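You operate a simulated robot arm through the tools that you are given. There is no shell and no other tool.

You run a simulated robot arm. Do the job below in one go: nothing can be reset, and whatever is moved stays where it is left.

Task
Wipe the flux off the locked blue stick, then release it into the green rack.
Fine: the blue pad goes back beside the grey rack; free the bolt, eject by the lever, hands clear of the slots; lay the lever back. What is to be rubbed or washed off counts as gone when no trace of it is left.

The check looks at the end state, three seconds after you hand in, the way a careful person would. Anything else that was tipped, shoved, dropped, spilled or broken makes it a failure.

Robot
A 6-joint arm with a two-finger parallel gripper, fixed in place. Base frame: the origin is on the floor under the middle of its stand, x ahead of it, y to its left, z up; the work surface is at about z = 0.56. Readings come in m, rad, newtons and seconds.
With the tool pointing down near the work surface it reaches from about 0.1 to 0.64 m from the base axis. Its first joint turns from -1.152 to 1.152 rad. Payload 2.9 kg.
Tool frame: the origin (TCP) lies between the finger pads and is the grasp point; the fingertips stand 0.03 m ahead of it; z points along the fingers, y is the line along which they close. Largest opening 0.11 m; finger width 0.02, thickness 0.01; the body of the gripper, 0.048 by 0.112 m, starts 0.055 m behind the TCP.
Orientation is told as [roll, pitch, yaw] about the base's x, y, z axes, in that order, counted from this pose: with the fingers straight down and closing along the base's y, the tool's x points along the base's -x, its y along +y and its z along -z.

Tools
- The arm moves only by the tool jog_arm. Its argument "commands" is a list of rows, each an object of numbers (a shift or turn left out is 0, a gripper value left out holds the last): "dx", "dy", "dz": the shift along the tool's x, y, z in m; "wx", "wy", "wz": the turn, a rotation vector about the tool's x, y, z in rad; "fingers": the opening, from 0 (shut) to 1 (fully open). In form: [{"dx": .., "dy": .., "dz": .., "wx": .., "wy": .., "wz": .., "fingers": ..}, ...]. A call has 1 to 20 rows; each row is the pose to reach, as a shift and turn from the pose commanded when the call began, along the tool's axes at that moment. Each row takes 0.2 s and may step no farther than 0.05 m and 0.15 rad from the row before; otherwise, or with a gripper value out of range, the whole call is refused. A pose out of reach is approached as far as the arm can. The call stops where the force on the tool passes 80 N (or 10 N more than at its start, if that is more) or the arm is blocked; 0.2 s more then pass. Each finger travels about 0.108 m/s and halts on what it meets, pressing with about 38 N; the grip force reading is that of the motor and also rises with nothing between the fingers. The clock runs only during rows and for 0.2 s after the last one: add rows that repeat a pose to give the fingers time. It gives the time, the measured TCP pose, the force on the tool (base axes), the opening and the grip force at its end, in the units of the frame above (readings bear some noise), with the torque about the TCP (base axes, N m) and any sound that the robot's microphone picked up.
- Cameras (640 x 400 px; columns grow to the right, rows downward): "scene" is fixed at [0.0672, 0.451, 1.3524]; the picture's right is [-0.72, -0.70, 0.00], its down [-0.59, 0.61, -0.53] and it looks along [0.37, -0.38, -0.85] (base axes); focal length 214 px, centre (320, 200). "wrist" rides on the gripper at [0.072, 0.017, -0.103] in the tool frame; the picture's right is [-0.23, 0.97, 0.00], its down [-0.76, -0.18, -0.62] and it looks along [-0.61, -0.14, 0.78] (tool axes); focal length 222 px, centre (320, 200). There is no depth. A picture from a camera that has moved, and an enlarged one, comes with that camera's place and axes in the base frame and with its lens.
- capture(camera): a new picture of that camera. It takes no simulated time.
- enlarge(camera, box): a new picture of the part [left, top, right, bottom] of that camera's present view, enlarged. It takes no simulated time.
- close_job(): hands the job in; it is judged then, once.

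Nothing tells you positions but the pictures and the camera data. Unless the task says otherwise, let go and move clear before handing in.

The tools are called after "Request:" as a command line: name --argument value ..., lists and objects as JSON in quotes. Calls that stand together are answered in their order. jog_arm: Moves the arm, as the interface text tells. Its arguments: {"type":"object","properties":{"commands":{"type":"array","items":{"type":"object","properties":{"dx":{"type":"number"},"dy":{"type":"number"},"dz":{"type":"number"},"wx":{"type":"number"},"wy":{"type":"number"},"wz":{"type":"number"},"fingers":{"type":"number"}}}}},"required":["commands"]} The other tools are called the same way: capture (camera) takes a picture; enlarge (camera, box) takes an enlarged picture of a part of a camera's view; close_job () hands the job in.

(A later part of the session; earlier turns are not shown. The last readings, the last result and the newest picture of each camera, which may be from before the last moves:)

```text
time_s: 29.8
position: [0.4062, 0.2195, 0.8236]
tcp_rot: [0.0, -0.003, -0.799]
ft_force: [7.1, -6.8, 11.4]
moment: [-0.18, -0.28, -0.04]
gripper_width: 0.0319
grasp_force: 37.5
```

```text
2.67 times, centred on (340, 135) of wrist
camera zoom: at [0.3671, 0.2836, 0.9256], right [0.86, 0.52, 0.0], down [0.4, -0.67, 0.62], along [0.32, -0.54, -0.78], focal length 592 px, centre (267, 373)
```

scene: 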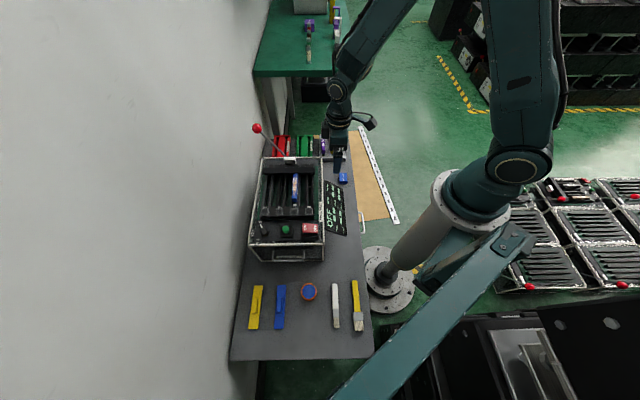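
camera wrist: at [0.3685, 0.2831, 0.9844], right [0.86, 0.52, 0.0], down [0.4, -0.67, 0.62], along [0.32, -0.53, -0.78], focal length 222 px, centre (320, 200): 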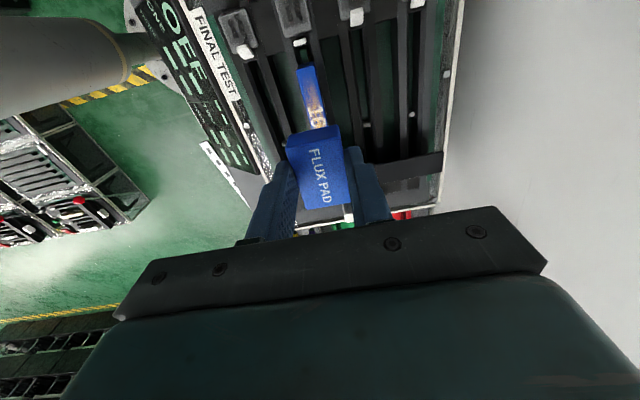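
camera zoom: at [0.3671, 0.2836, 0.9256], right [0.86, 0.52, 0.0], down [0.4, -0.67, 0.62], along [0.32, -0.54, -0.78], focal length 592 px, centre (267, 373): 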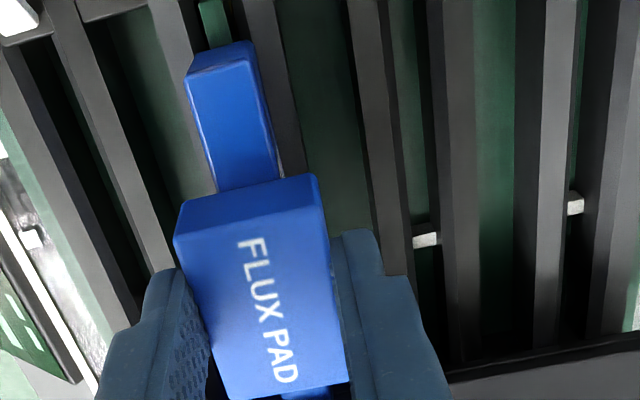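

The near part wiped clean. I'll make a few more strokes over the full length, then lift off and inspect.

Request:
jog_arm --commands '[{"dx": 0.01}, {"dx": 0.02}, {"dx": 0.024}, {"dx": 0.012}, {"dx": 0.0}, {"dx": -0.012}, {"dx": -0.022}, {"dx": -0.01}, {"dx": 0.002}, {"dx": 0.014}, {"dx": 0.024}, {"dx": 0.012}, {"dx": 0.0}, {"dx": -0.012}, {"dx": -0.022}, {"dx": -0.01}, {"dx": 0.0}]'

Request:
jog_arm --commands '[{"dz": -0.02}, {"dz": -0.06}, {"dx": 0.01, "dz": -0.08}, {"dx": 0.04, "dz": -0.08}, {"dx": 0.07, "dz": -0.08}]'

Request:
capture --camera "wrist"

Request:
enlarge --camera "scene" --box '[250, 140, 350, 230]'

```text
time_s: 33.4
position: [0.4061, 0.2187, 0.8225]
tcp_rot: [0.001, -0.001, -0.797]
ft_force: [-0.5, 0.1, -0.2]
moment: [0.02, 0.05, -0.02]
gripper_width: 0.0321
grasp_force: 37.6
```

```text
time_s: 34.6
position: [0.357, 0.2701, 0.9015]
tcp_rot: [-0.001, 0.0, -0.796]
ft_force: [0.0, -0.2, 0.6]
moment: [-0.01, -0.01, 0.01]
gripper_width: 0.0322
grasp_force: 37.4
```

```text
taken
camera wrist: at [0.3181, 0.3355, 1.0051], right [0.86, 0.52, 0.0], down [0.4, -0.67, 0.62], along [0.32, -0.53, -0.78], focal length 222 px, centre (320, 200)
```

wrist: 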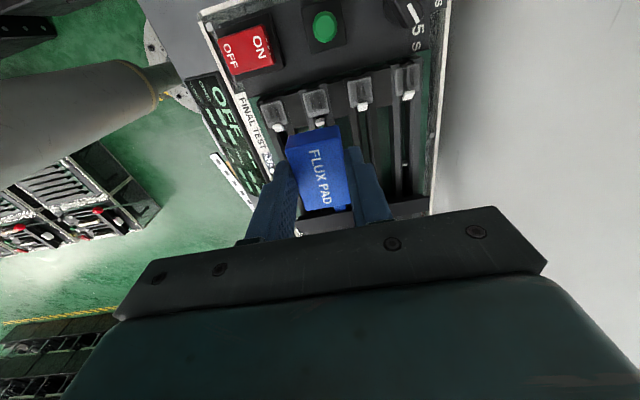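

```text
4.44 times, centred on (300, 185) of scene
camera zoom: at [0.0672, 0.451, 1.3524], right [-0.72, -0.7, 0.0], down [-0.59, 0.61, -0.53], along [0.37, -0.38, -0.85], focal length 953 px, centre (409, 267)
```

zoom: 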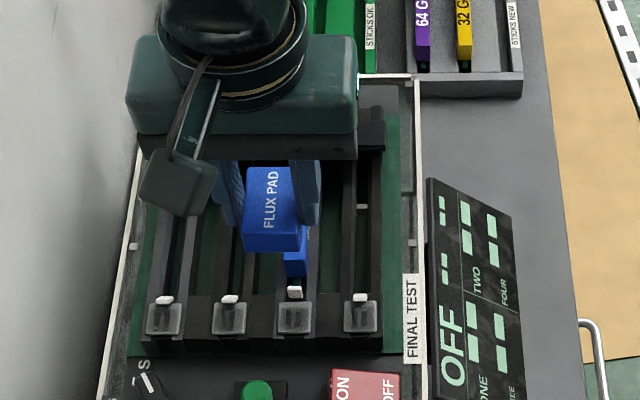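

I'll shift forward so the camera can see the stick's top unobstructed.

Request:
jog_arm --commands '[{"dx": -0.046, "dy": -0.005}, {"dx": -0.092, "dy": -0.01}, {"dx": -0.133, "dy": -0.015}, {"dx": -0.133, "dy": -0.015}]'

Request:
capture --camera "wrist"

Request:
enlarge --camera "wrist" --box '[240, 0, 400, 120]'

Request:
enlarge --camera "scene" --box '[260, 150, 340, 220]'

```text
time_s: 35.6
position: [0.4398, 0.163, 0.9027]
tcp_rot: [0.0, 0.001, -0.797]
ft_force: [0.3, 0.0, 0.8]
moment: [-0.02, 0.01, 0.03]
gripper_width: 0.0321
grasp_force: 38.0
```

```text
taken
camera wrist: at [0.4014, 0.2286, 1.0051], right [0.85, 0.52, 0.0], down [0.41, -0.67, 0.62], along [0.32, -0.53, -0.78], focal length 222 px, centre (320, 200)
```

wrist: 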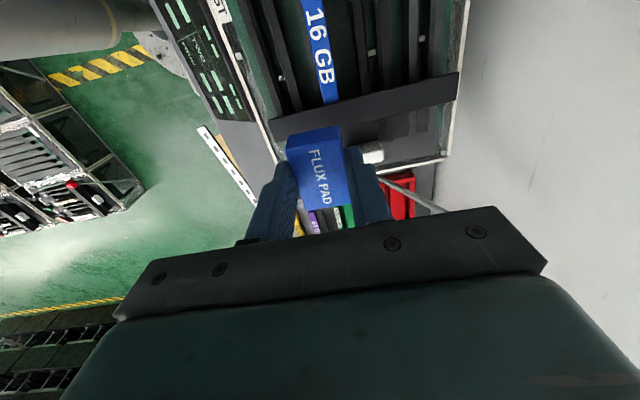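

```text
3.33 times, centred on (320, 60) of wrist
camera zoom: at [0.4014, 0.2286, 1.0051], right [0.85, 0.52, 0.0], down [0.41, -0.67, 0.62], along [0.32, -0.53, -0.78], focal length 740 px, centre (320, 667)
```

zoom: 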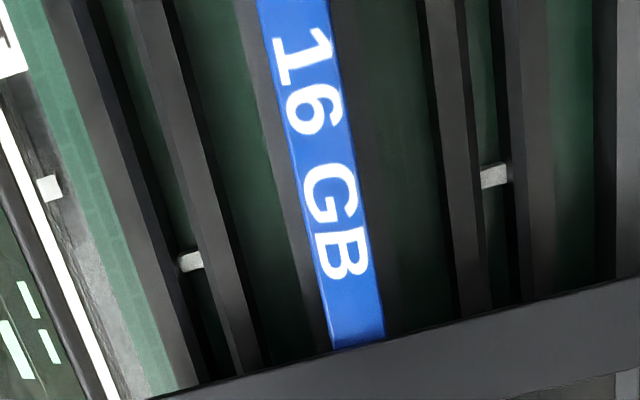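

```text
5.71 times, centred on (300, 185) of scene
camera zoom: at [0.0672, 0.451, 1.3524], right [-0.72, -0.7, 0.0], down [-0.59, 0.61, -0.53], along [0.37, -0.38, -0.85], focal length 1226 px, centre (434, 286)
```

zoom: 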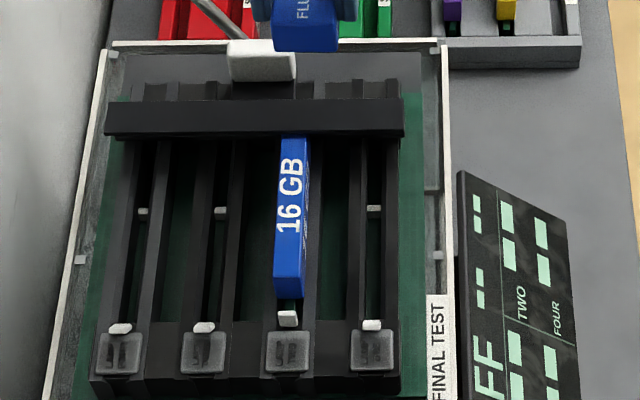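

The stick's top is clean. I'll carry the pad back to its original spot beside the grey rack and set it down gently.

Request:
jog_arm --commands '[{"dx": -0.0256, "dy": -0.0347}, {"dx": -0.0513, "dy": -0.0695}, {"dx": -0.0769, "dy": -0.1042}, {"dx": -0.1026, "dy": -0.139}, {"dx": -0.1282, "dy": -0.1737}, {"dx": -0.1282, "dy": -0.1737}]'

Request:
jog_arm --commands '[{"dz": 0.04}, {"dz": 0.08}, {"dz": 0.12}, {"dz": 0.16}, {"dz": 0.2}, {"dz": 0.24}, {"dz": 0.27}, {"dz": 0.29}]'

Request:
enlarge --camera "scene" --box '[310, 130, 380, 200]'

```text
time_s: 37.0
position: [0.4025, -0.0494, 0.9018]
tcp_rot: [-0.001, -0.001, -0.796]
ft_force: [0.5, 0.7, 0.3]
moment: [-0.01, -0.02, 0.02]
gripper_width: 0.0319
grasp_force: 37.9
```

```text
time_s: 38.8
position: [0.405, -0.0492, 0.6105]
tcp_rot: [-0.001, 0.0, -0.796]
ft_force: [0.1, -0.8, 0.0]
moment: [-0.02, 0.01, -0.01]
gripper_width: 0.0323
grasp_force: 38.3
```

```text
5.71 times, centred on (345, 165) of scene
camera zoom: at [0.0672, 0.451, 1.3524], right [-0.72, -0.7, 0.0], down [-0.59, 0.61, -0.53], along [0.37, -0.38, -0.85], focal length 1226 px, centre (177, 400)
```

zoom: 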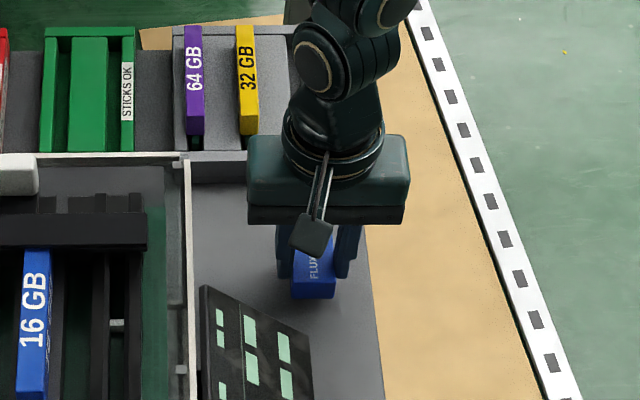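

Now the last centimetre in small steps, watching for touch-down.

Request:
jog_arm --commands '[{"dz": 0.004}, {"dz": 0.008}, {"dz": 0.01}]'

Request:
jog_arm --commands '[{"dz": 0.001}, {"dz": 0.002}]'

```text
time_s: 39.6
position: [0.4043, -0.0492, 0.6025]
tcp_rot: [0.0, 0.0, -0.795]
ft_force: [-0.8, 0.1, -1.1]
moment: [0.0, 0.01, 0.01]
gripper_width: 0.0319
grasp_force: 37.7
```

```text
time_s: 40.2
position: [0.405, -0.0497, 0.5991]
tcp_rot: [0.0, -0.001, -0.798]
ft_force: [0.4, 0.0, 1.2]
moment: [-0.01, 0.02, 0.01]
gripper_width: 0.0321
grasp_force: 38.0
```

Request:
jog_arm --commands '[{"dz": 0.0005}, {"dz": 0.001}]'

Request:
jog_arm --commands '[{"dz": 0.0005}, {"dz": 0.001}]'

```text
time_s: 40.8
position: [0.4051, -0.0509, 0.6004]
tcp_rot: [0.001, 0.0, -0.8]
ft_force: [-0.4, -0.1, 0.0]
moment: [0.0, -0.02, 0.0]
gripper_width: 0.0321
grasp_force: 38.3
```

```text
time_s: 41.4
position: [0.4048, -0.0487, 0.5986]
tcp_rot: [0.0, 0.001, -0.798]
ft_force: [0.3, -0.3, 0.1]
moment: [-0.01, 0.04, 0.01]
gripper_width: 0.0322
grasp_force: 38.4
```

Request:
jog_arm --commands '[{"dz": 0.0005}, {"dz": 0.001}]'

Request:
jog_arm --commands '[{"dz": 0.0005}, {"dz": 0.001}]'

```text
time_s: 42.0
position: [0.4053, -0.0493, 0.5976]
tcp_rot: [0.0, -0.001, -0.797]
ft_force: [-0.1, 0.0, -0.1]
moment: [0.0, -0.01, -0.02]
gripper_width: 0.0319
grasp_force: 37.3
```

```text
time_s: 42.6
position: [0.4034, -0.0492, 0.5959]
tcp_rot: [-0.001, 0.001, -0.796]
ft_force: [-0.2, 0.0, 1.7]
moment: [0.03, 0.02, 0.0]
gripper_width: 0.032
grasp_force: 38.1
```

Request:
jog_arm --commands '[{"dz": 0.0005}, {"dz": 0.001}]'

```text
time_s: 43.2
position: [0.4058, -0.049, 0.5958]
tcp_rot: [-0.001, 0.001, -0.798]
ft_force: [-5.4, 0.3, 22.9]
moment: [0.01, 0.12, 0.01]
gripper_width: 0.0321
grasp_force: 38.4
```

The pad is down on the bench. I'll release it and rise straight up.

Request:
jog_arm --commands '[{"dz": -0.001}, {"dz": -0.001, "fingers": 0.45}, {"dz": -0.001, "fingers": 0.55}, {"dz": -0.001, "fingers": 0.55}, {"dz": -0.03}, {"dz": -0.07}, {"dz": -0.115}, {"dz": -0.16}, {"dz": -0.205}, {"dz": -0.25}, {"dz": -0.29}]'

Request:
capture --camera "wrist"

Request:
enlarge --camera "scene" --box '[290, 120, 390, 200]'

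```text
time_s: 45.6
position: [0.4016, -0.0491, 0.8865]
tcp_rot: [0.0, 0.0, -0.799]
ft_force: [-0.5, 1.1, 0.0]
moment: [0.0, 0.03, 0.01]
gripper_width: 0.0605
grasp_force: 0.1
```

```text
taken
camera wrist: at [0.3623, 0.0156, 0.9894], right [0.86, 0.52, 0.0], down [0.41, -0.67, 0.62], along [0.32, -0.53, -0.78], focal length 222 px, centre (320, 200)
```

wrist: 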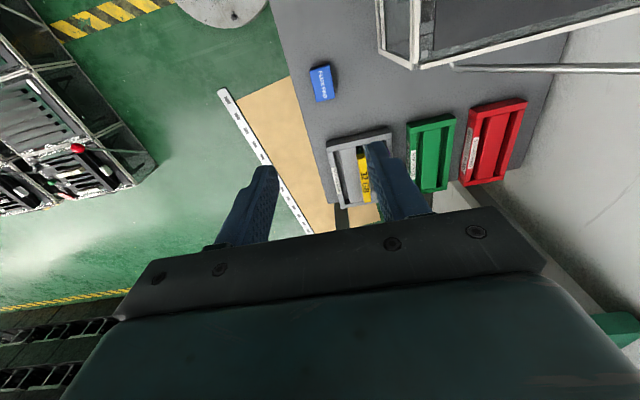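

```text
5.00 times, centred on (340, 160) of scene
camera zoom: at [0.0672, 0.451, 1.3524], right [-0.72, -0.7, 0.0], down [-0.59, 0.61, -0.53], along [0.37, -0.38, -0.85], focal length 1072 px, centre (220, 400)
```

zoom: 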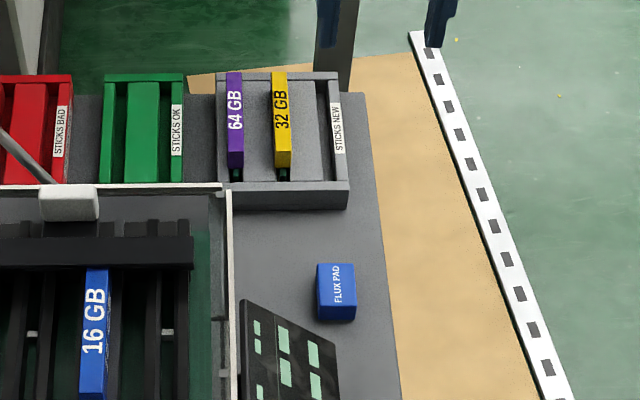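

The pad is back in place. Next is the bolt: I'll hover over the white handle (R -0.105, F 0.514) and check alignment before gripping it.

Request:
jog_arm --commands '[{"dx": 0.013, "dy": 0.0357}, {"dx": 0.0259, "dy": 0.0714}, {"dx": 0.0389, "dy": 0.1072}, {"dx": 0.0518, "dy": 0.1429}, {"dx": 0.0648, "dy": 0.1786}, {"dx": 0.0777, "dy": 0.2143}, {"dx": 0.0777, "dy": 0.2143}]'

Request:
capture --camera "wrist"

Request:
enlarge --camera "wrist" --box '[240, 20, 440, 170]'

Request:
enlarge --camera "scene" --box '[250, 120, 350, 210]'

```text
time_s: 47.2
position: [0.5048, 0.1575, 0.8872]
tcp_rot: [-0.001, 0.001, -0.799]
ft_force: [-0.7, -0.5, 0.2]
moment: [-0.02, 0.03, 0.02]
gripper_width: 0.0604
grasp_force: 0.1
```

```text
taken
camera wrist: at [0.4648, 0.222, 0.9893], right [0.86, 0.52, 0.0], down [0.41, -0.67, 0.62], along [0.32, -0.53, -0.78], focal length 222 px, centre (320, 200)
```

wrist: 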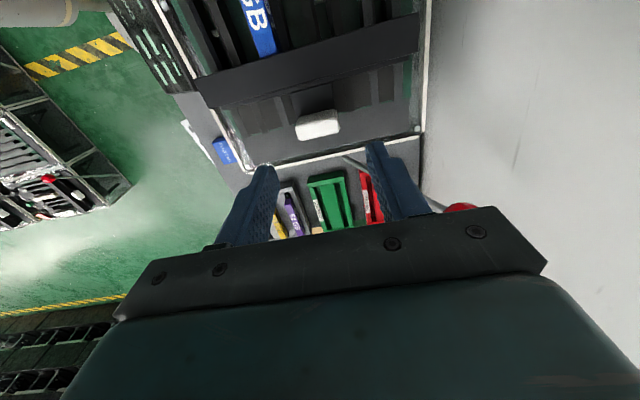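

```text
2.67 times, centred on (340, 95) of wrist
camera zoom: at [0.4648, 0.222, 0.9893], right [0.86, 0.52, 0.0], down [0.41, -0.67, 0.62], along [0.32, -0.53, -0.78], focal length 592 px, centre (267, 480)
```

zoom: 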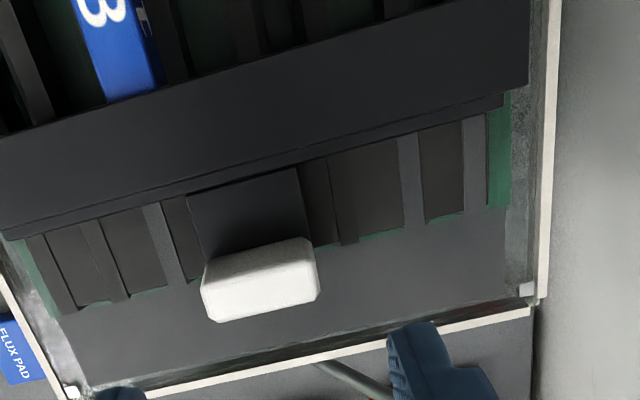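

```text
4.44 times, centred on (300, 165) of scene
camera zoom: at [0.0672, 0.451, 1.3524], right [-0.72, -0.7, 0.0], down [-0.59, 0.61, -0.53], along [0.37, -0.38, -0.85], focal length 953 px, centre (409, 356)
```

zoom: 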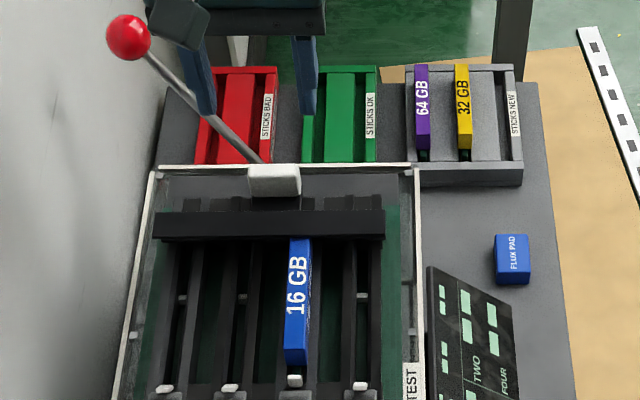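

The handle lies between the open fingers' positions. I'll descend so the tips are just above the rails, then close on it.

Request:
jog_arm --commands '[{"dz": 0.03}, {"dz": 0.06}, {"dz": 0.075}, {"dz": 0.08}]'

Request:
capture --camera "wrist"

Request:
enlarge --camera "scene" --box '[260, 120, 340, 190]'

```text
time_s: 48.2
position: [0.5036, 0.1545, 0.8064]
tcp_rot: [0.0, 0.0, -0.797]
ft_force: [-0.1, 0.2, 0.2]
moment: [0.01, -0.01, 0.0]
gripper_width: 0.0605
grasp_force: 0.2
```

```text
taken
camera wrist: at [0.4639, 0.2201, 0.9086], right [0.86, 0.52, 0.0], down [0.41, -0.67, 0.62], along [0.32, -0.53, -0.78], focal length 222 px, centre (320, 200)
```

wrist: 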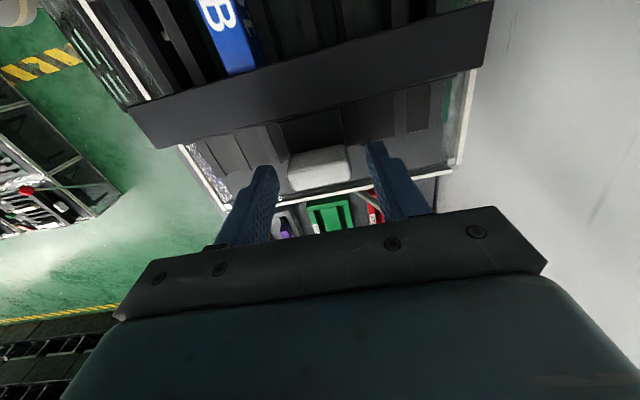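

```text
5.71 times, centred on (300, 155) of scene
camera zoom: at [0.0672, 0.451, 1.3524], right [-0.72, -0.7, 0.0], down [-0.59, 0.61, -0.53], along [0.37, -0.38, -0.85], focal length 1226 px, centre (434, 457)
```

zoom: 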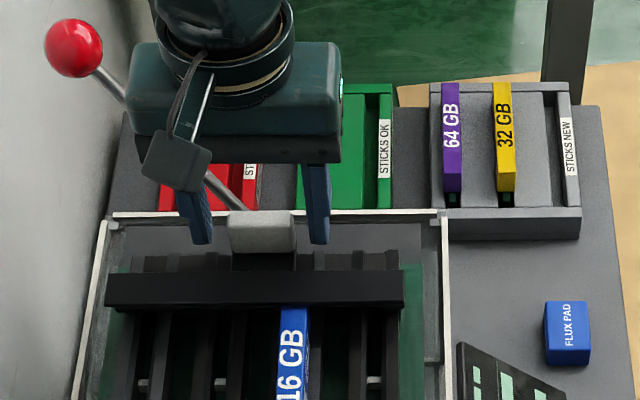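

The fingers straddle the handle. Closing on it now.

Request:
jog_arm --commands '[{"fingers": 0.0}, {"fingers": 0.0}, {"fingers": 0.0}]'

Request:
capture --camera "wrist"

```text
time_s: 49.0
position: [0.5026, 0.1558, 0.8058]
tcp_rot: [0.0, 0.0, -0.797]
ft_force: [-1.5, -1.8, -2.1]
moment: [-0.14, -0.19, 0.28]
gripper_width: 0.0393
grasp_force: 44.9
```

```text
taken
camera wrist: at [0.4637, 0.2199, 0.9086], right [0.86, 0.52, 0.0], down [0.41, -0.67, 0.62], along [0.32, -0.53, -0.78], focal length 222 px, centre (320, 200)
```

wrist: 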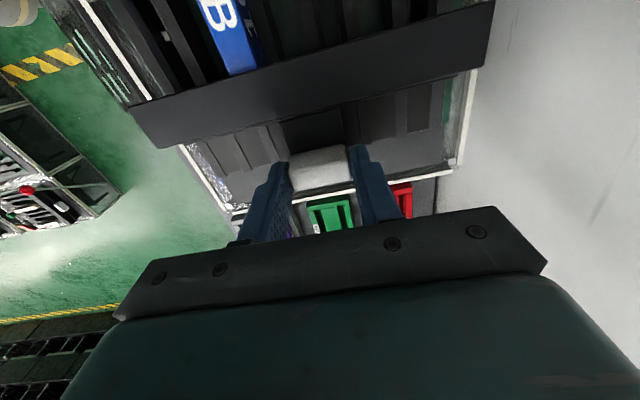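

The handle is gripped at 39 mm. I'll pull it gently toward the far end (+F) and read the force.

Request:
jog_arm --commands '[{"dx": -0.002}, {"dx": -0.004}, {"dx": -0.006}]'

Request:
capture --camera "wrist"

Request:
enlarge --camera "scene" --box '[260, 140, 340, 210]'

```text
time_s: 49.8
position: [0.5067, 0.1511, 0.8054]
tcp_rot: [-0.005, 0.003, -0.796]
ft_force: [-6.9, -3.6, -3.2]
moment: [-0.05, -0.07, 0.45]
gripper_width: 0.0395
grasp_force: 44.5
```

```text
taken
camera wrist: at [0.4677, 0.2162, 0.9086], right [0.85, 0.52, 0.0], down [0.41, -0.67, 0.62], along [0.32, -0.53, -0.78], focal length 222 px, centre (320, 200)
```

wrist: 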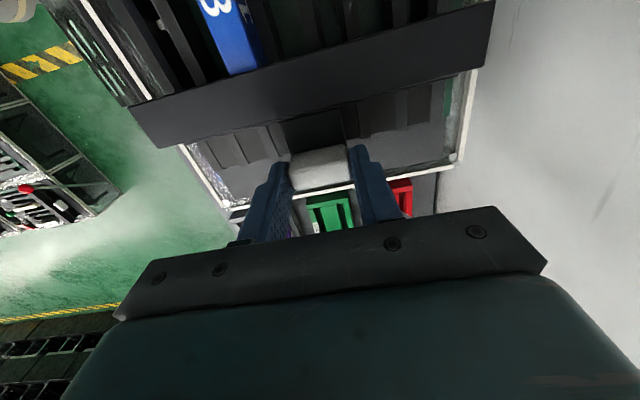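

```text
5.71 times, centred on (300, 175) of scene
camera zoom: at [0.0671, 0.4509, 1.3525], right [-0.72, -0.7, 0.0], down [-0.59, 0.61, -0.53], along [0.37, -0.38, -0.85], focal length 1226 px, centre (434, 343)
```

zoom: 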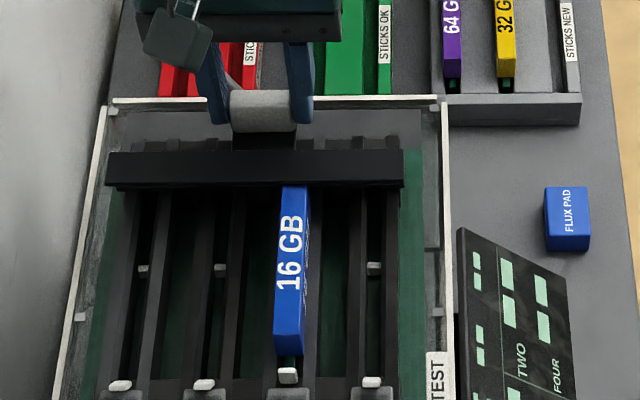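

The bar moves with the handle, away from the stick — so this is the bolt. I'll keep pulling in small steps until it clears or meets its stop.

Request:
jog_arm --commands '[{"dx": -0.003}, {"dx": -0.006}, {"dx": -0.009}]'

Request:
jog_arm --commands '[{"dx": -0.003}, {"dx": -0.006}]'

Request:
enlarge --camera "scene" --box '[260, 140, 340, 210]'

Request:
capture --camera "wrist"

```text
time_s: 50.6
position: [0.5133, 0.1447, 0.8049]
tcp_rot: [-0.005, 0.001, -0.797]
ft_force: [-14.8, -12.3, -0.7]
moment: [0.44, 0.41, 0.83]
gripper_width: 0.0393
grasp_force: 44.9
```

```text
time_s: 51.2
position: [0.5173, 0.1401, 0.805]
tcp_rot: [-0.003, -0.001, -0.797]
ft_force: [-10.7, -10.8, -7.8]
moment: [-0.11, 0.12, 0.08]
gripper_width: 0.0394
grasp_force: 44.6
```

```text
5.71 times, centred on (300, 175) of scene
camera zoom: at [0.0671, 0.4508, 1.3525], right [-0.72, -0.7, 0.0], down [-0.59, 0.61, -0.53], along [0.37, -0.38, -0.85], focal length 1226 px, centre (434, 343)
```

zoom: 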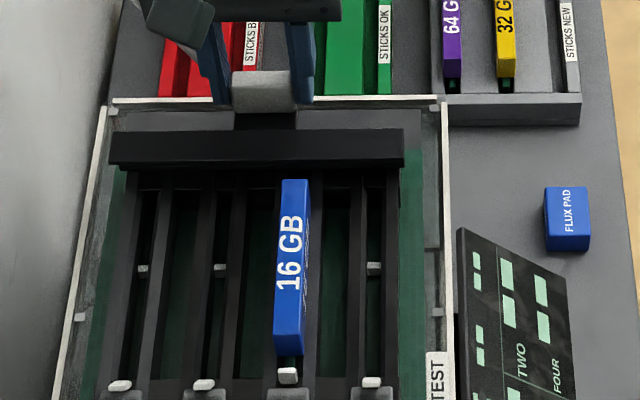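

```text
taken
camera wrist: at [0.4791, 0.2051, 0.9086], right [0.86, 0.52, 0.0], down [0.41, -0.67, 0.62], along [0.32, -0.53, -0.78], focal length 222 px, centre (320, 200)
```

wrist: 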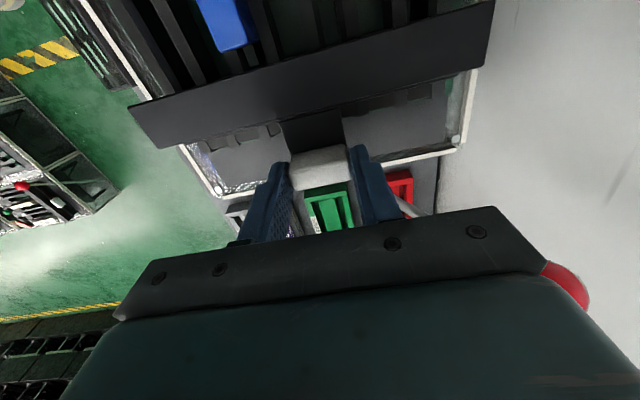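

The bar has slid about 21 mm and the stick's end is uncovered (and clean). I'll continue until I feel the stop.

Request:
jog_arm --commands '[{"dx": -0.003}, {"dx": -0.006}]'

Request:
jog_arm --commands '[{"dx": -0.003}, {"dx": -0.006}]'

Request:
enlarge --camera "scene" --box '[260, 140, 340, 210]'

```text
time_s: 51.8
position: [0.5216, 0.1358, 0.8066]
tcp_rot: [-0.002, 0.001, -0.797]
ft_force: [-10.3, -8.9, -8.9]
moment: [-0.4, 0.31, 0.11]
gripper_width: 0.0395
grasp_force: 44.5
```

```text
time_s: 52.4
position: [0.5269, 0.1314, 0.8059]
tcp_rot: [-0.003, 0.002, -0.798]
ft_force: [-10.6, -9.5, -2.7]
moment: [-0.09, 0.52, 0.27]
gripper_width: 0.0394
grasp_force: 45.2
```

```text
5.71 times, centred on (300, 175) of scene
camera zoom: at [0.067, 0.4508, 1.3525], right [-0.72, -0.7, 0.0], down [-0.59, 0.61, -0.53], along [0.37, -0.38, -0.85], focal length 1226 px, centre (434, 343)
```

zoom: 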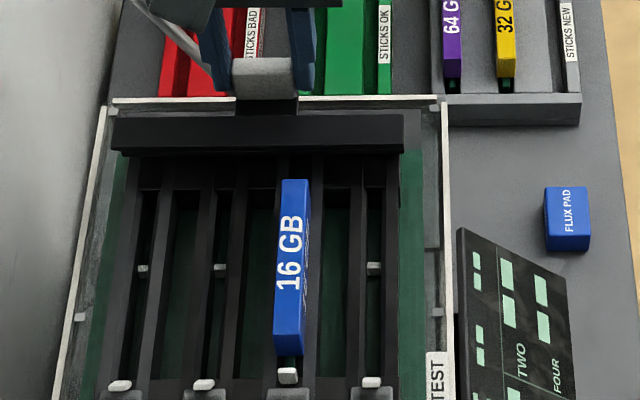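

Request:
jog_arm --commands '[{"dx": -0.003}, {"dx": -0.006}]'

Request:
enlarge --camera "scene" --box '[260, 140, 340, 210]'

Request:
enlarge --camera "wrist" --box '[200, 60, 480, 230]'

```text
time_s: 53.0
position: [0.5304, 0.1282, 0.8058]
tcp_rot: [-0.003, 0.001, -0.799]
ft_force: [-14.0, -12.5, -1.4]
moment: [0.04, 0.31, 0.4]
gripper_width: 0.0396
grasp_force: 45.5
```

```text
5.71 times, centred on (300, 175) of scene
camera zoom: at [0.0669, 0.4507, 1.3526], right [-0.72, -0.7, 0.0], down [-0.59, 0.61, -0.53], along [0.37, -0.38, -0.85], focal length 1226 px, centre (434, 343)
```

zoom: 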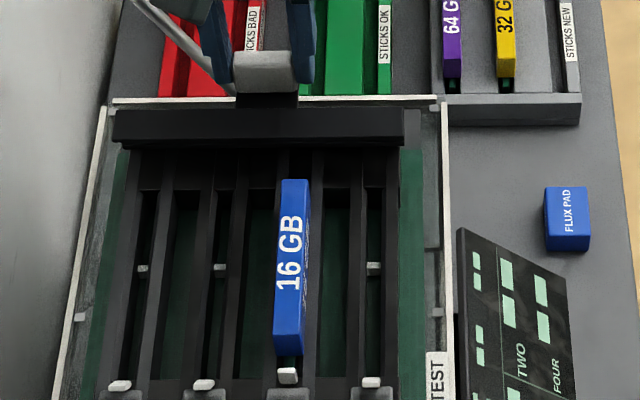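

```text
2.29 times, centred on (340, 145) of wrist
camera zoom: at [0.4912, 0.1927, 0.9086], right [0.86, 0.52, 0.0], down [0.41, -0.67, 0.62], along [0.32, -0.53, -0.78], focal length 508 px, centre (274, 326)
```

zoom: 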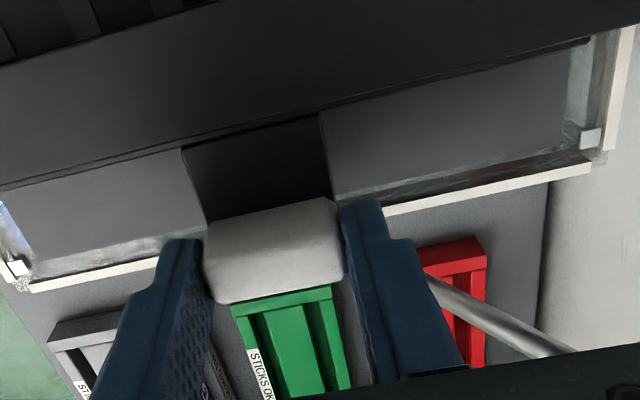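

Request:
jog_arm --commands '[{"dx": -0.002, "dy": -0.001}, {"dx": -0.005, "dy": -0.001}]'

Request:
jog_arm --commands '[{"dx": -0.002}, {"dx": -0.005}]'

Request:
enlarge --camera "scene" --box '[260, 140, 340, 210]'

```text
time_s: 53.6
position: [0.534, 0.1242, 0.8053]
tcp_rot: [0.001, -0.001, -0.794]
ft_force: [-8.2, -6.2, -1.8]
moment: [0.32, 0.79, 0.15]
gripper_width: 0.0395
grasp_force: 45.3
```

```text
time_s: 54.2
position: [0.5382, 0.1211, 0.8052]
tcp_rot: [0.001, -0.001, -0.795]
ft_force: [-3.0, -0.3, -5.2]
moment: [0.06, 0.39, 0.39]
gripper_width: 0.0394
grasp_force: 45.1
```

```text
5.71 times, centred on (300, 175) of scene
camera zoom: at [0.0672, 0.451, 1.3524], right [-0.72, -0.7, 0.0], down [-0.59, 0.61, -0.53], along [0.37, -0.38, -0.85], focal length 1226 px, centre (434, 343)
```

zoom: 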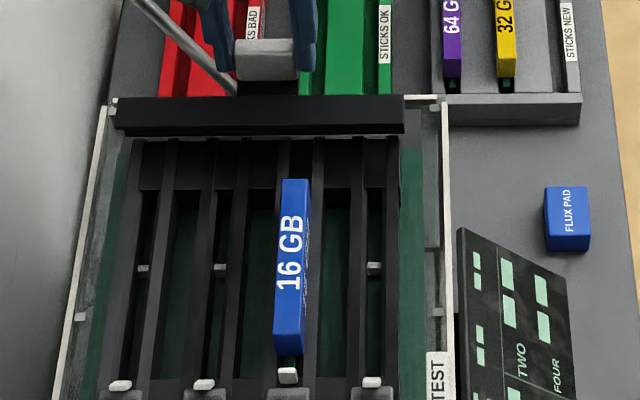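

The bar has now travelled about 5 cm and is well clear of the stick, so the bolt is free. I'll let go of the handle, rise, and look at the lever.

Request:
jog_arm --commands '[{"fingers": 0.5}, {"fingers": 0.55}, {"fingers": 0.55}, {"dz": -0.03}, {"dz": -0.07}, {"dz": -0.11}]'

Request:
enlarge --camera "scene" --box '[240, 110, 340, 210]'

Request:
capture --camera "wrist"

```text
time_s: 55.6
position: [0.5369, 0.1208, 0.9157]
tcp_rot: [-0.001, 0.001, -0.799]
ft_force: [-0.8, 0.1, 0.1]
moment: [-0.03, 0.04, 0.01]
gripper_width: 0.0607
grasp_force: 0.1
```

```text
4.00 times, centred on (290, 160) of scene
camera zoom: at [0.0672, 0.451, 1.3524], right [-0.72, -0.7, 0.0], down [-0.59, 0.61, -0.53], along [0.37, -0.38, -0.85], focal length 858 px, centre (440, 360)
```

zoom: 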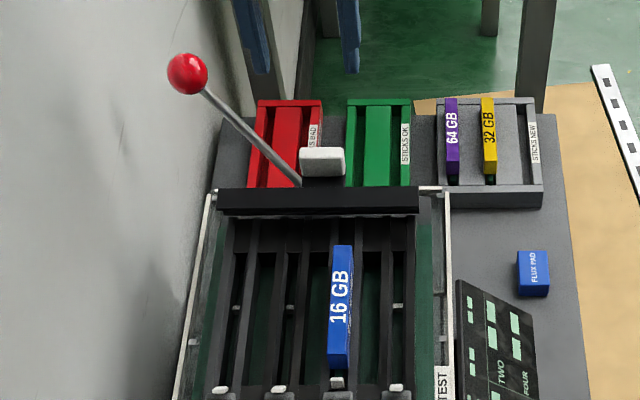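

```text
taken
camera wrist: at [0.4968, 0.1862, 1.0183], right [0.86, 0.52, 0.0], down [0.41, -0.67, 0.62], along [0.32, -0.53, -0.78], focal length 222 px, centre (320, 200)
```

wrist: 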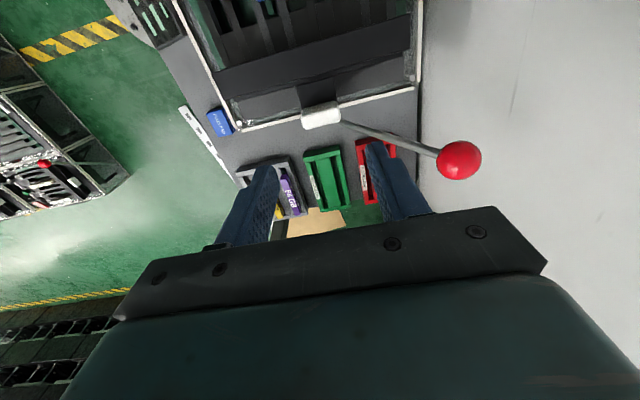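

The bolt stays open. The lever ball is at R -0.22, F 0.608, z 0.848, its rod pivots about an axis along F near (R -0.077, z 0.61), and it leans about 31° toward the wall. I'll turn the gripper so it closes along F, which lets the ball rotate freely in the grip, and tilt it outward for reach.

Request:
jog_arm --commands '[{"dz": -0.02, "wz": -0.1427}, {"dz": -0.035, "wz": -0.2855}, {"dz": -0.035, "wz": -0.4282}, {"dz": -0.035, "wz": -0.5709}, {"dz": -0.035, "wz": -0.7136}, {"dz": -0.035, "wz": -0.8564}, {"dz": -0.035, "wz": -0.9991}, {"dz": -0.035, "wz": -1.1418}, {"dz": -0.035, "wz": -1.2845}, {"dz": -0.035, "wz": -1.4273}, {"dz": -0.035, "wz": -1.57}]'

Request:
capture --camera "wrist"

Request:
capture --camera "scene"

```text
time_s: 58.0
position: [0.5374, 0.1218, 0.9509]
tcp_rot: [0.0, 0.0, 0.775]
ft_force: [-1.0, -0.2, -0.1]
moment: [0.03, 0.02, -0.01]
gripper_width: 0.0607
grasp_force: 0.1
```

```text
taken
camera wrist: at [0.4728, 0.0836, 1.0539], right [-0.52, 0.85, 0.0], down [0.67, 0.41, 0.62], along [0.53, 0.32, -0.78], focal length 222 px, centre (320, 200)
```

wrist: 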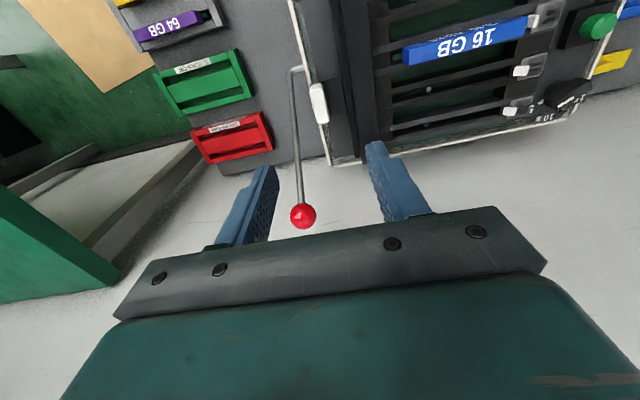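

```text
taken
```

scene: 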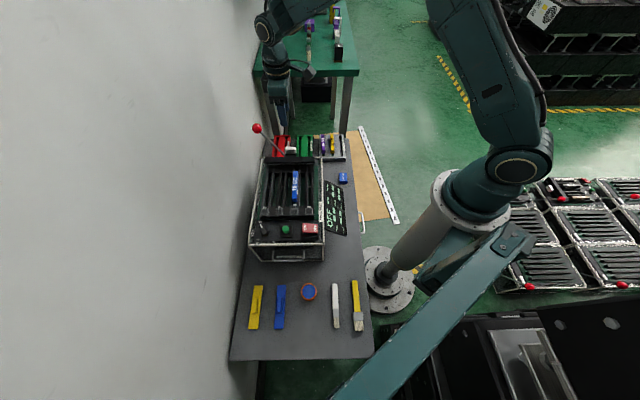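

The view from here confirms the ball at about R -0.218, F 0.610 and the pivot near R -0.083, z 0.62. I'll move to a pre-grasp 8 cm back along a tilted tool axis.

Request:
jog_arm --commands '[{"dx": -0.0264, "dy": -0.0155, "dz": 0.0, "wy": -0.1333}, {"dx": -0.0528, "dy": -0.031, "dz": 0.01, "wy": -0.2667}, {"dx": -0.0792, "dy": -0.0465, "dz": 0.029, "wy": -0.4}, {"dx": -0.0792, "dy": -0.0465, "dz": 0.029, "wy": -0.4}]'

Request:
capture --camera "wrist"

Request:
enlarge --camera "scene" --box '[220, 80, 340, 180]'

```text
time_s: 59.0
position: [0.6271, 0.1432, 0.9235]
tcp_rot: [0.0, -0.401, 0.773]
ft_force: [-0.5, 0.3, 0.0]
moment: [0.0, -0.01, -0.02]
gripper_width: 0.0605
grasp_force: 0.1
```

```text
taken
camera wrist: at [0.537, 0.0811, 0.9884], right [-0.53, 0.84, 0.09], down [0.45, 0.19, 0.87], along [0.72, 0.5, -0.48], focal length 222 px, centre (320, 200)
```

wrist: 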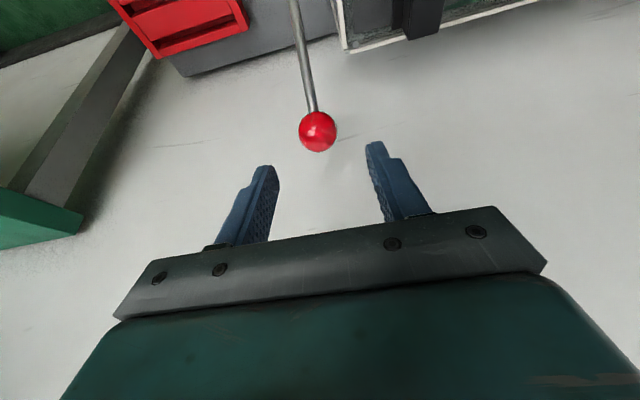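

```text
4.00 times, centred on (280, 130) of scene
camera zoom: at [0.0672, 0.451, 1.3524], right [-0.72, -0.7, 0.0], down [-0.59, 0.61, -0.53], along [0.37, -0.38, -0.85], focal length 858 px, centre (480, 480)
```

zoom: 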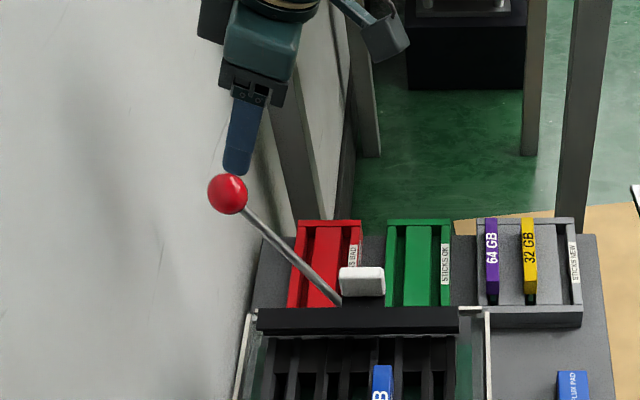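

Reach is fine, and the ball lines up between the fingers. I'll advance along the tool axis.

Request:
jog_arm --commands '[{"dz": 0.025}, {"dz": 0.05}]'

Request:
capture --camera "wrist"

Request:
enlarge --camera "scene" --box '[220, 80, 340, 180]'

```text
time_s: 59.6
position: [0.6392, 0.1547, 0.8759]
tcp_rot: [0.0, -0.402, 0.772]
ft_force: [-0.2, 0.5, 0.4]
moment: [0.0, -0.01, -0.01]
gripper_width: 0.0606
grasp_force: 0.1
```

```text
taken
camera wrist: at [0.5506, 0.0931, 0.9429], right [-0.53, 0.84, 0.09], down [0.45, 0.19, 0.87], along [0.72, 0.5, -0.48], focal length 222 px, centre (320, 200)
```

wrist: 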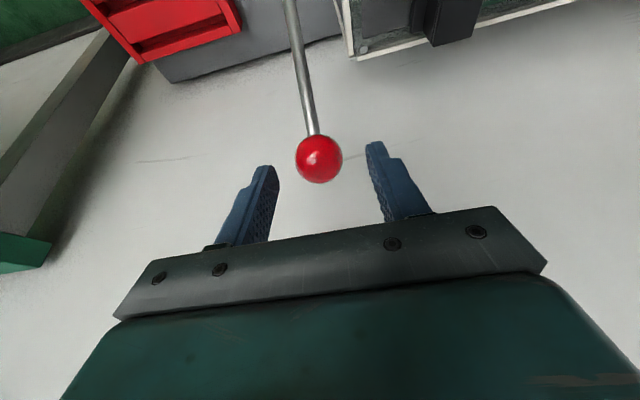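

```text
4.00 times, centred on (280, 130) of scene
camera zoom: at [0.0672, 0.451, 1.3524], right [-0.72, -0.7, 0.0], down [-0.59, 0.61, -0.53], along [0.37, -0.38, -0.85], focal length 858 px, centre (480, 480)
```

zoom: 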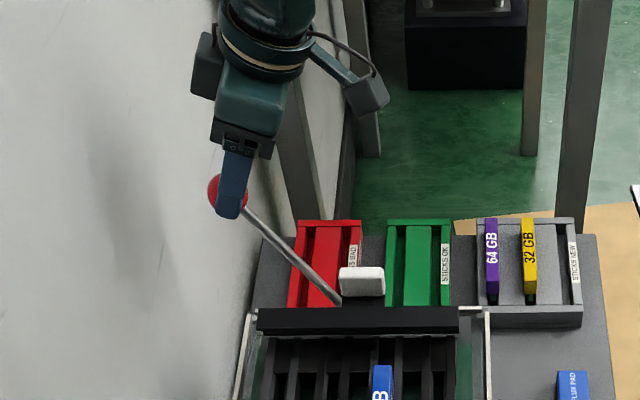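

The ball is well centred and about 29 mm ahead of the grasp point. I'll advance and close on it.

Request:
jog_arm --commands '[{"dz": 0.015}, {"dz": 0.028}, {"dz": 0.028, "fingers": 0.0}, {"dz": 0.028, "fingers": 0.0}, {"dz": 0.028, "fingers": 0.0}]'

Request:
capture --camera "wrist"

```text
time_s: 60.8
position: [0.6487, 0.1603, 0.8509]
tcp_rot: [-0.002, -0.399, 0.771]
ft_force: [12.0, -13.2, -4.5]
moment: [0.05, -0.29, -0.23]
gripper_width: 0.0351
grasp_force: 44.9
```

```text
taken
camera wrist: at [0.5587, 0.0998, 0.9162], right [-0.53, 0.85, 0.09], down [0.45, 0.19, 0.87], along [0.72, 0.5, -0.48], focal length 222 px, centre (320, 200)
```

wrist: 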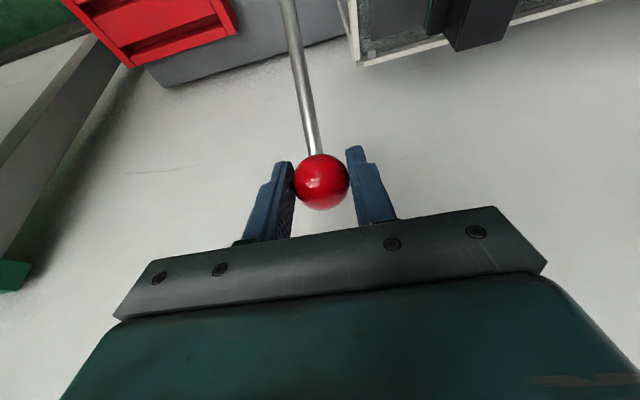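

The ball is gripped (35 mm). I'll swing the lever along its arc toward +R in small steps, checking force each time.

Request:
jog_arm --commands '[{"dx": 0.0042, "dy": -0.0005, "dz": -0.0052}, {"dx": 0.0083, "dy": -0.001, "dz": -0.0104}]'

Request:
capture --camera "wrist"

Request:
enlarge --camera "scene" --box '[220, 80, 340, 180]'

```text
time_s: 61.4
position: [0.6406, 0.1531, 0.8555]
tcp_rot: [-0.002, -0.399, 0.771]
ft_force: [15.4, -13.4, -10.6]
moment: [0.68, -0.95, -0.18]
gripper_width: 0.0351
grasp_force: 45.3
```

```text
taken
camera wrist: at [0.5516, 0.0925, 0.9222], right [-0.53, 0.85, 0.09], down [0.45, 0.19, 0.87], along [0.72, 0.5, -0.48], focal length 222 px, centre (320, 200)
```

wrist: 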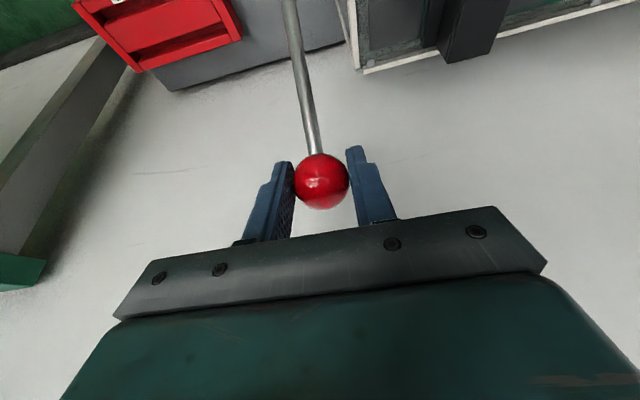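

```text
4.00 times, centred on (280, 130) of scene
camera zoom: at [0.0677, 0.4507, 1.3525], right [-0.72, -0.7, 0.0], down [-0.59, 0.61, -0.52], along [0.37, -0.38, -0.85], focal length 858 px, centre (480, 480)
```

zoom: 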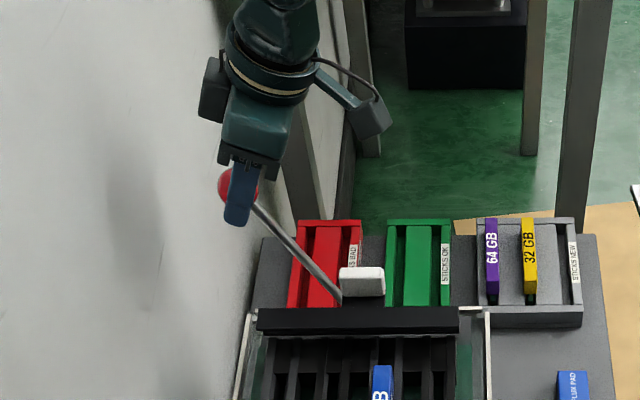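

Request:
jog_arm --commands '[{"dx": 0.0046, "dy": -0.001, "dz": -0.0046}, {"dx": 0.0092, "dy": -0.002, "dz": -0.0091}, {"dx": 0.014, "dy": -0.003, "dz": -0.0136}, {"dx": 0.0188, "dy": -0.003, "dz": -0.018}]'

Request:
enlarge --camera "scene" --box '[220, 100, 360, 220]'

```text
time_s: 62.4
position: [0.6259, 0.1372, 0.8659]
tcp_rot: [0.0, -0.4, 0.776]
ft_force: [6.9, 0.3, -1.3]
moment: [0.8, -0.88, -0.04]
gripper_width: 0.0349
grasp_force: 45.3
```

```text
3.33 times, centred on (290, 160) of scene
camera zoom: at [0.0674, 0.451, 1.3524], right [-0.72, -0.7, 0.0], down [-0.59, 0.61, -0.53], along [0.37, -0.38, -0.85], focal length 715 px, centre (420, 333)
```

zoom: 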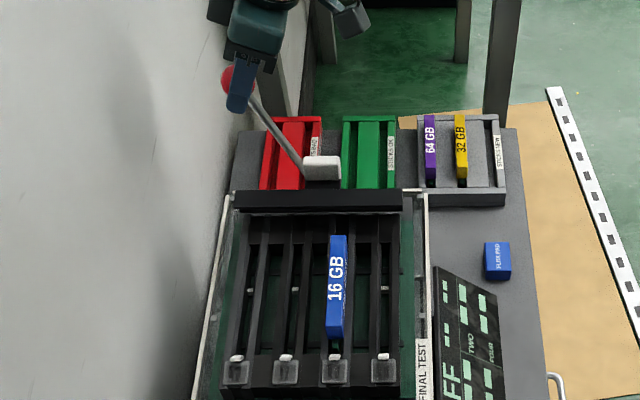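

Forces are low and the lever moves. I'll look closely at the stick to see whether it's being moved.

Request:
enlarge --camera "scene" --box '[260, 150, 340, 220]'

```text
5.71 times, centred on (300, 185) of scene
camera zoom: at [0.0674, 0.451, 1.3524], right [-0.72, -0.7, 0.0], down [-0.59, 0.61, -0.53], along [0.37, -0.38, -0.85], focal length 1226 px, centre (434, 286)
```

zoom: 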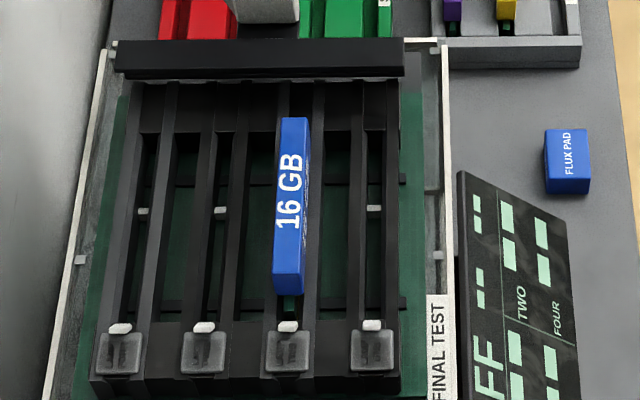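

The ejector under the rails is rising and the stick is starting to lift; its tab has also flattened. I'll continue slowly along the arc.

Request:
jog_arm --commands '[{"dx": 0.0049, "dy": -0.0005, "dz": -0.0046}, {"dx": 0.0097, "dy": -0.001, "dz": -0.0092}, {"dx": 0.0147, "dy": -0.001, "dz": -0.0135}, {"dx": 0.0197, "dy": -0.001, "dz": -0.0178}]'

Request:
enlarge --camera "scene" --box '[260, 150, 340, 220]'

```text
time_s: 63.4
position: [0.6071, 0.1189, 0.874]
tcp_rot: [0.0, -0.401, 0.776]
ft_force: [-3.1, 11.6, 4.1]
moment: [1.02, -0.81, 0.14]
gripper_width: 0.0348
grasp_force: 45.1
```

```text
5.71 times, centred on (300, 185) of scene
camera zoom: at [0.067, 0.4512, 1.3524], right [-0.72, -0.7, 0.0], down [-0.59, 0.61, -0.53], along [0.37, -0.38, -0.85], focal length 1226 px, centre (434, 286)
```

zoom: 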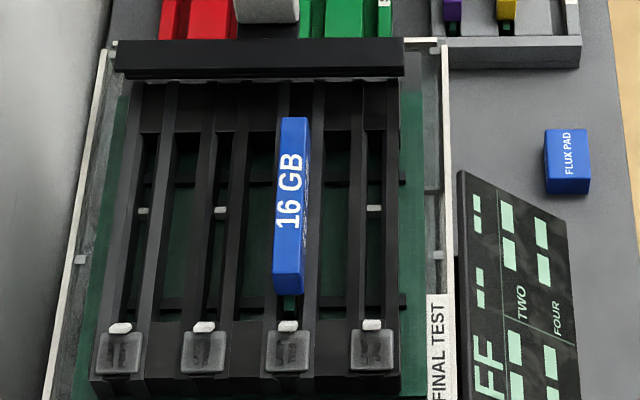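

Request:
jog_arm --commands '[{"dx": 0.0053, "dy": 0.0008, "dz": -0.004}, {"dx": 0.0106, "dy": 0.0015, "dz": -0.0081}, {"dx": 0.016, "dy": 0.0015, "dz": -0.0119}, {"dx": 0.0215, "dy": 0.0015, "dz": -0.0157}]'

Request:
enlarge --camera "scene" --box '[260, 150, 340, 220]'

Request:
enlarge --camera "scene" --box '[220, 80, 340, 180]'

```text
time_s: 64.4
position: [0.5894, 0.1007, 0.8809]
tcp_rot: [0.0, -0.399, 0.772]
ft_force: [-1.4, 8.5, 3.3]
moment: [0.95, -0.81, -0.01]
gripper_width: 0.0349
grasp_force: 45.3
```

```text
5.71 times, centred on (300, 185) of scene
camera zoom: at [0.0671, 0.4512, 1.3524], right [-0.72, -0.7, 0.0], down [-0.59, 0.61, -0.53], along [0.37, -0.38, -0.85], focal length 1226 px, centre (434, 286)
```

zoom: 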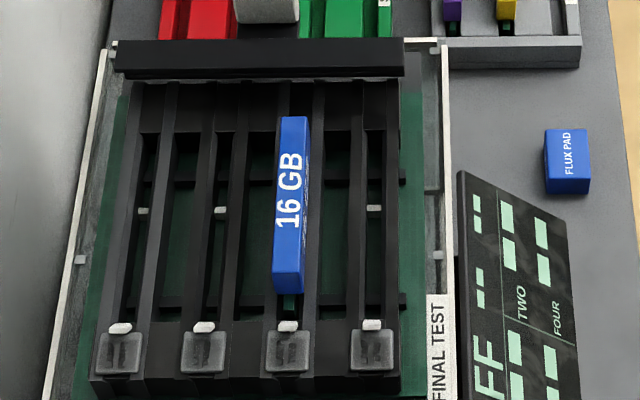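

```text
4.00 times, centred on (280, 130) of scene
camera zoom: at [0.0671, 0.4512, 1.3524], right [-0.72, -0.7, 0.0], down [-0.59, 0.61, -0.53], along [0.37, -0.38, -0.85], focal length 858 px, centre (480, 480)
```

zoom: 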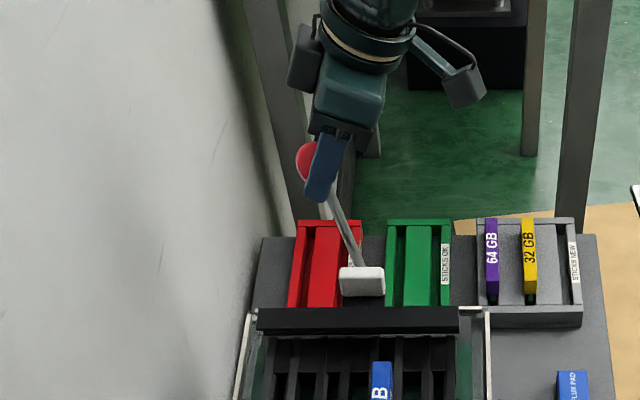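

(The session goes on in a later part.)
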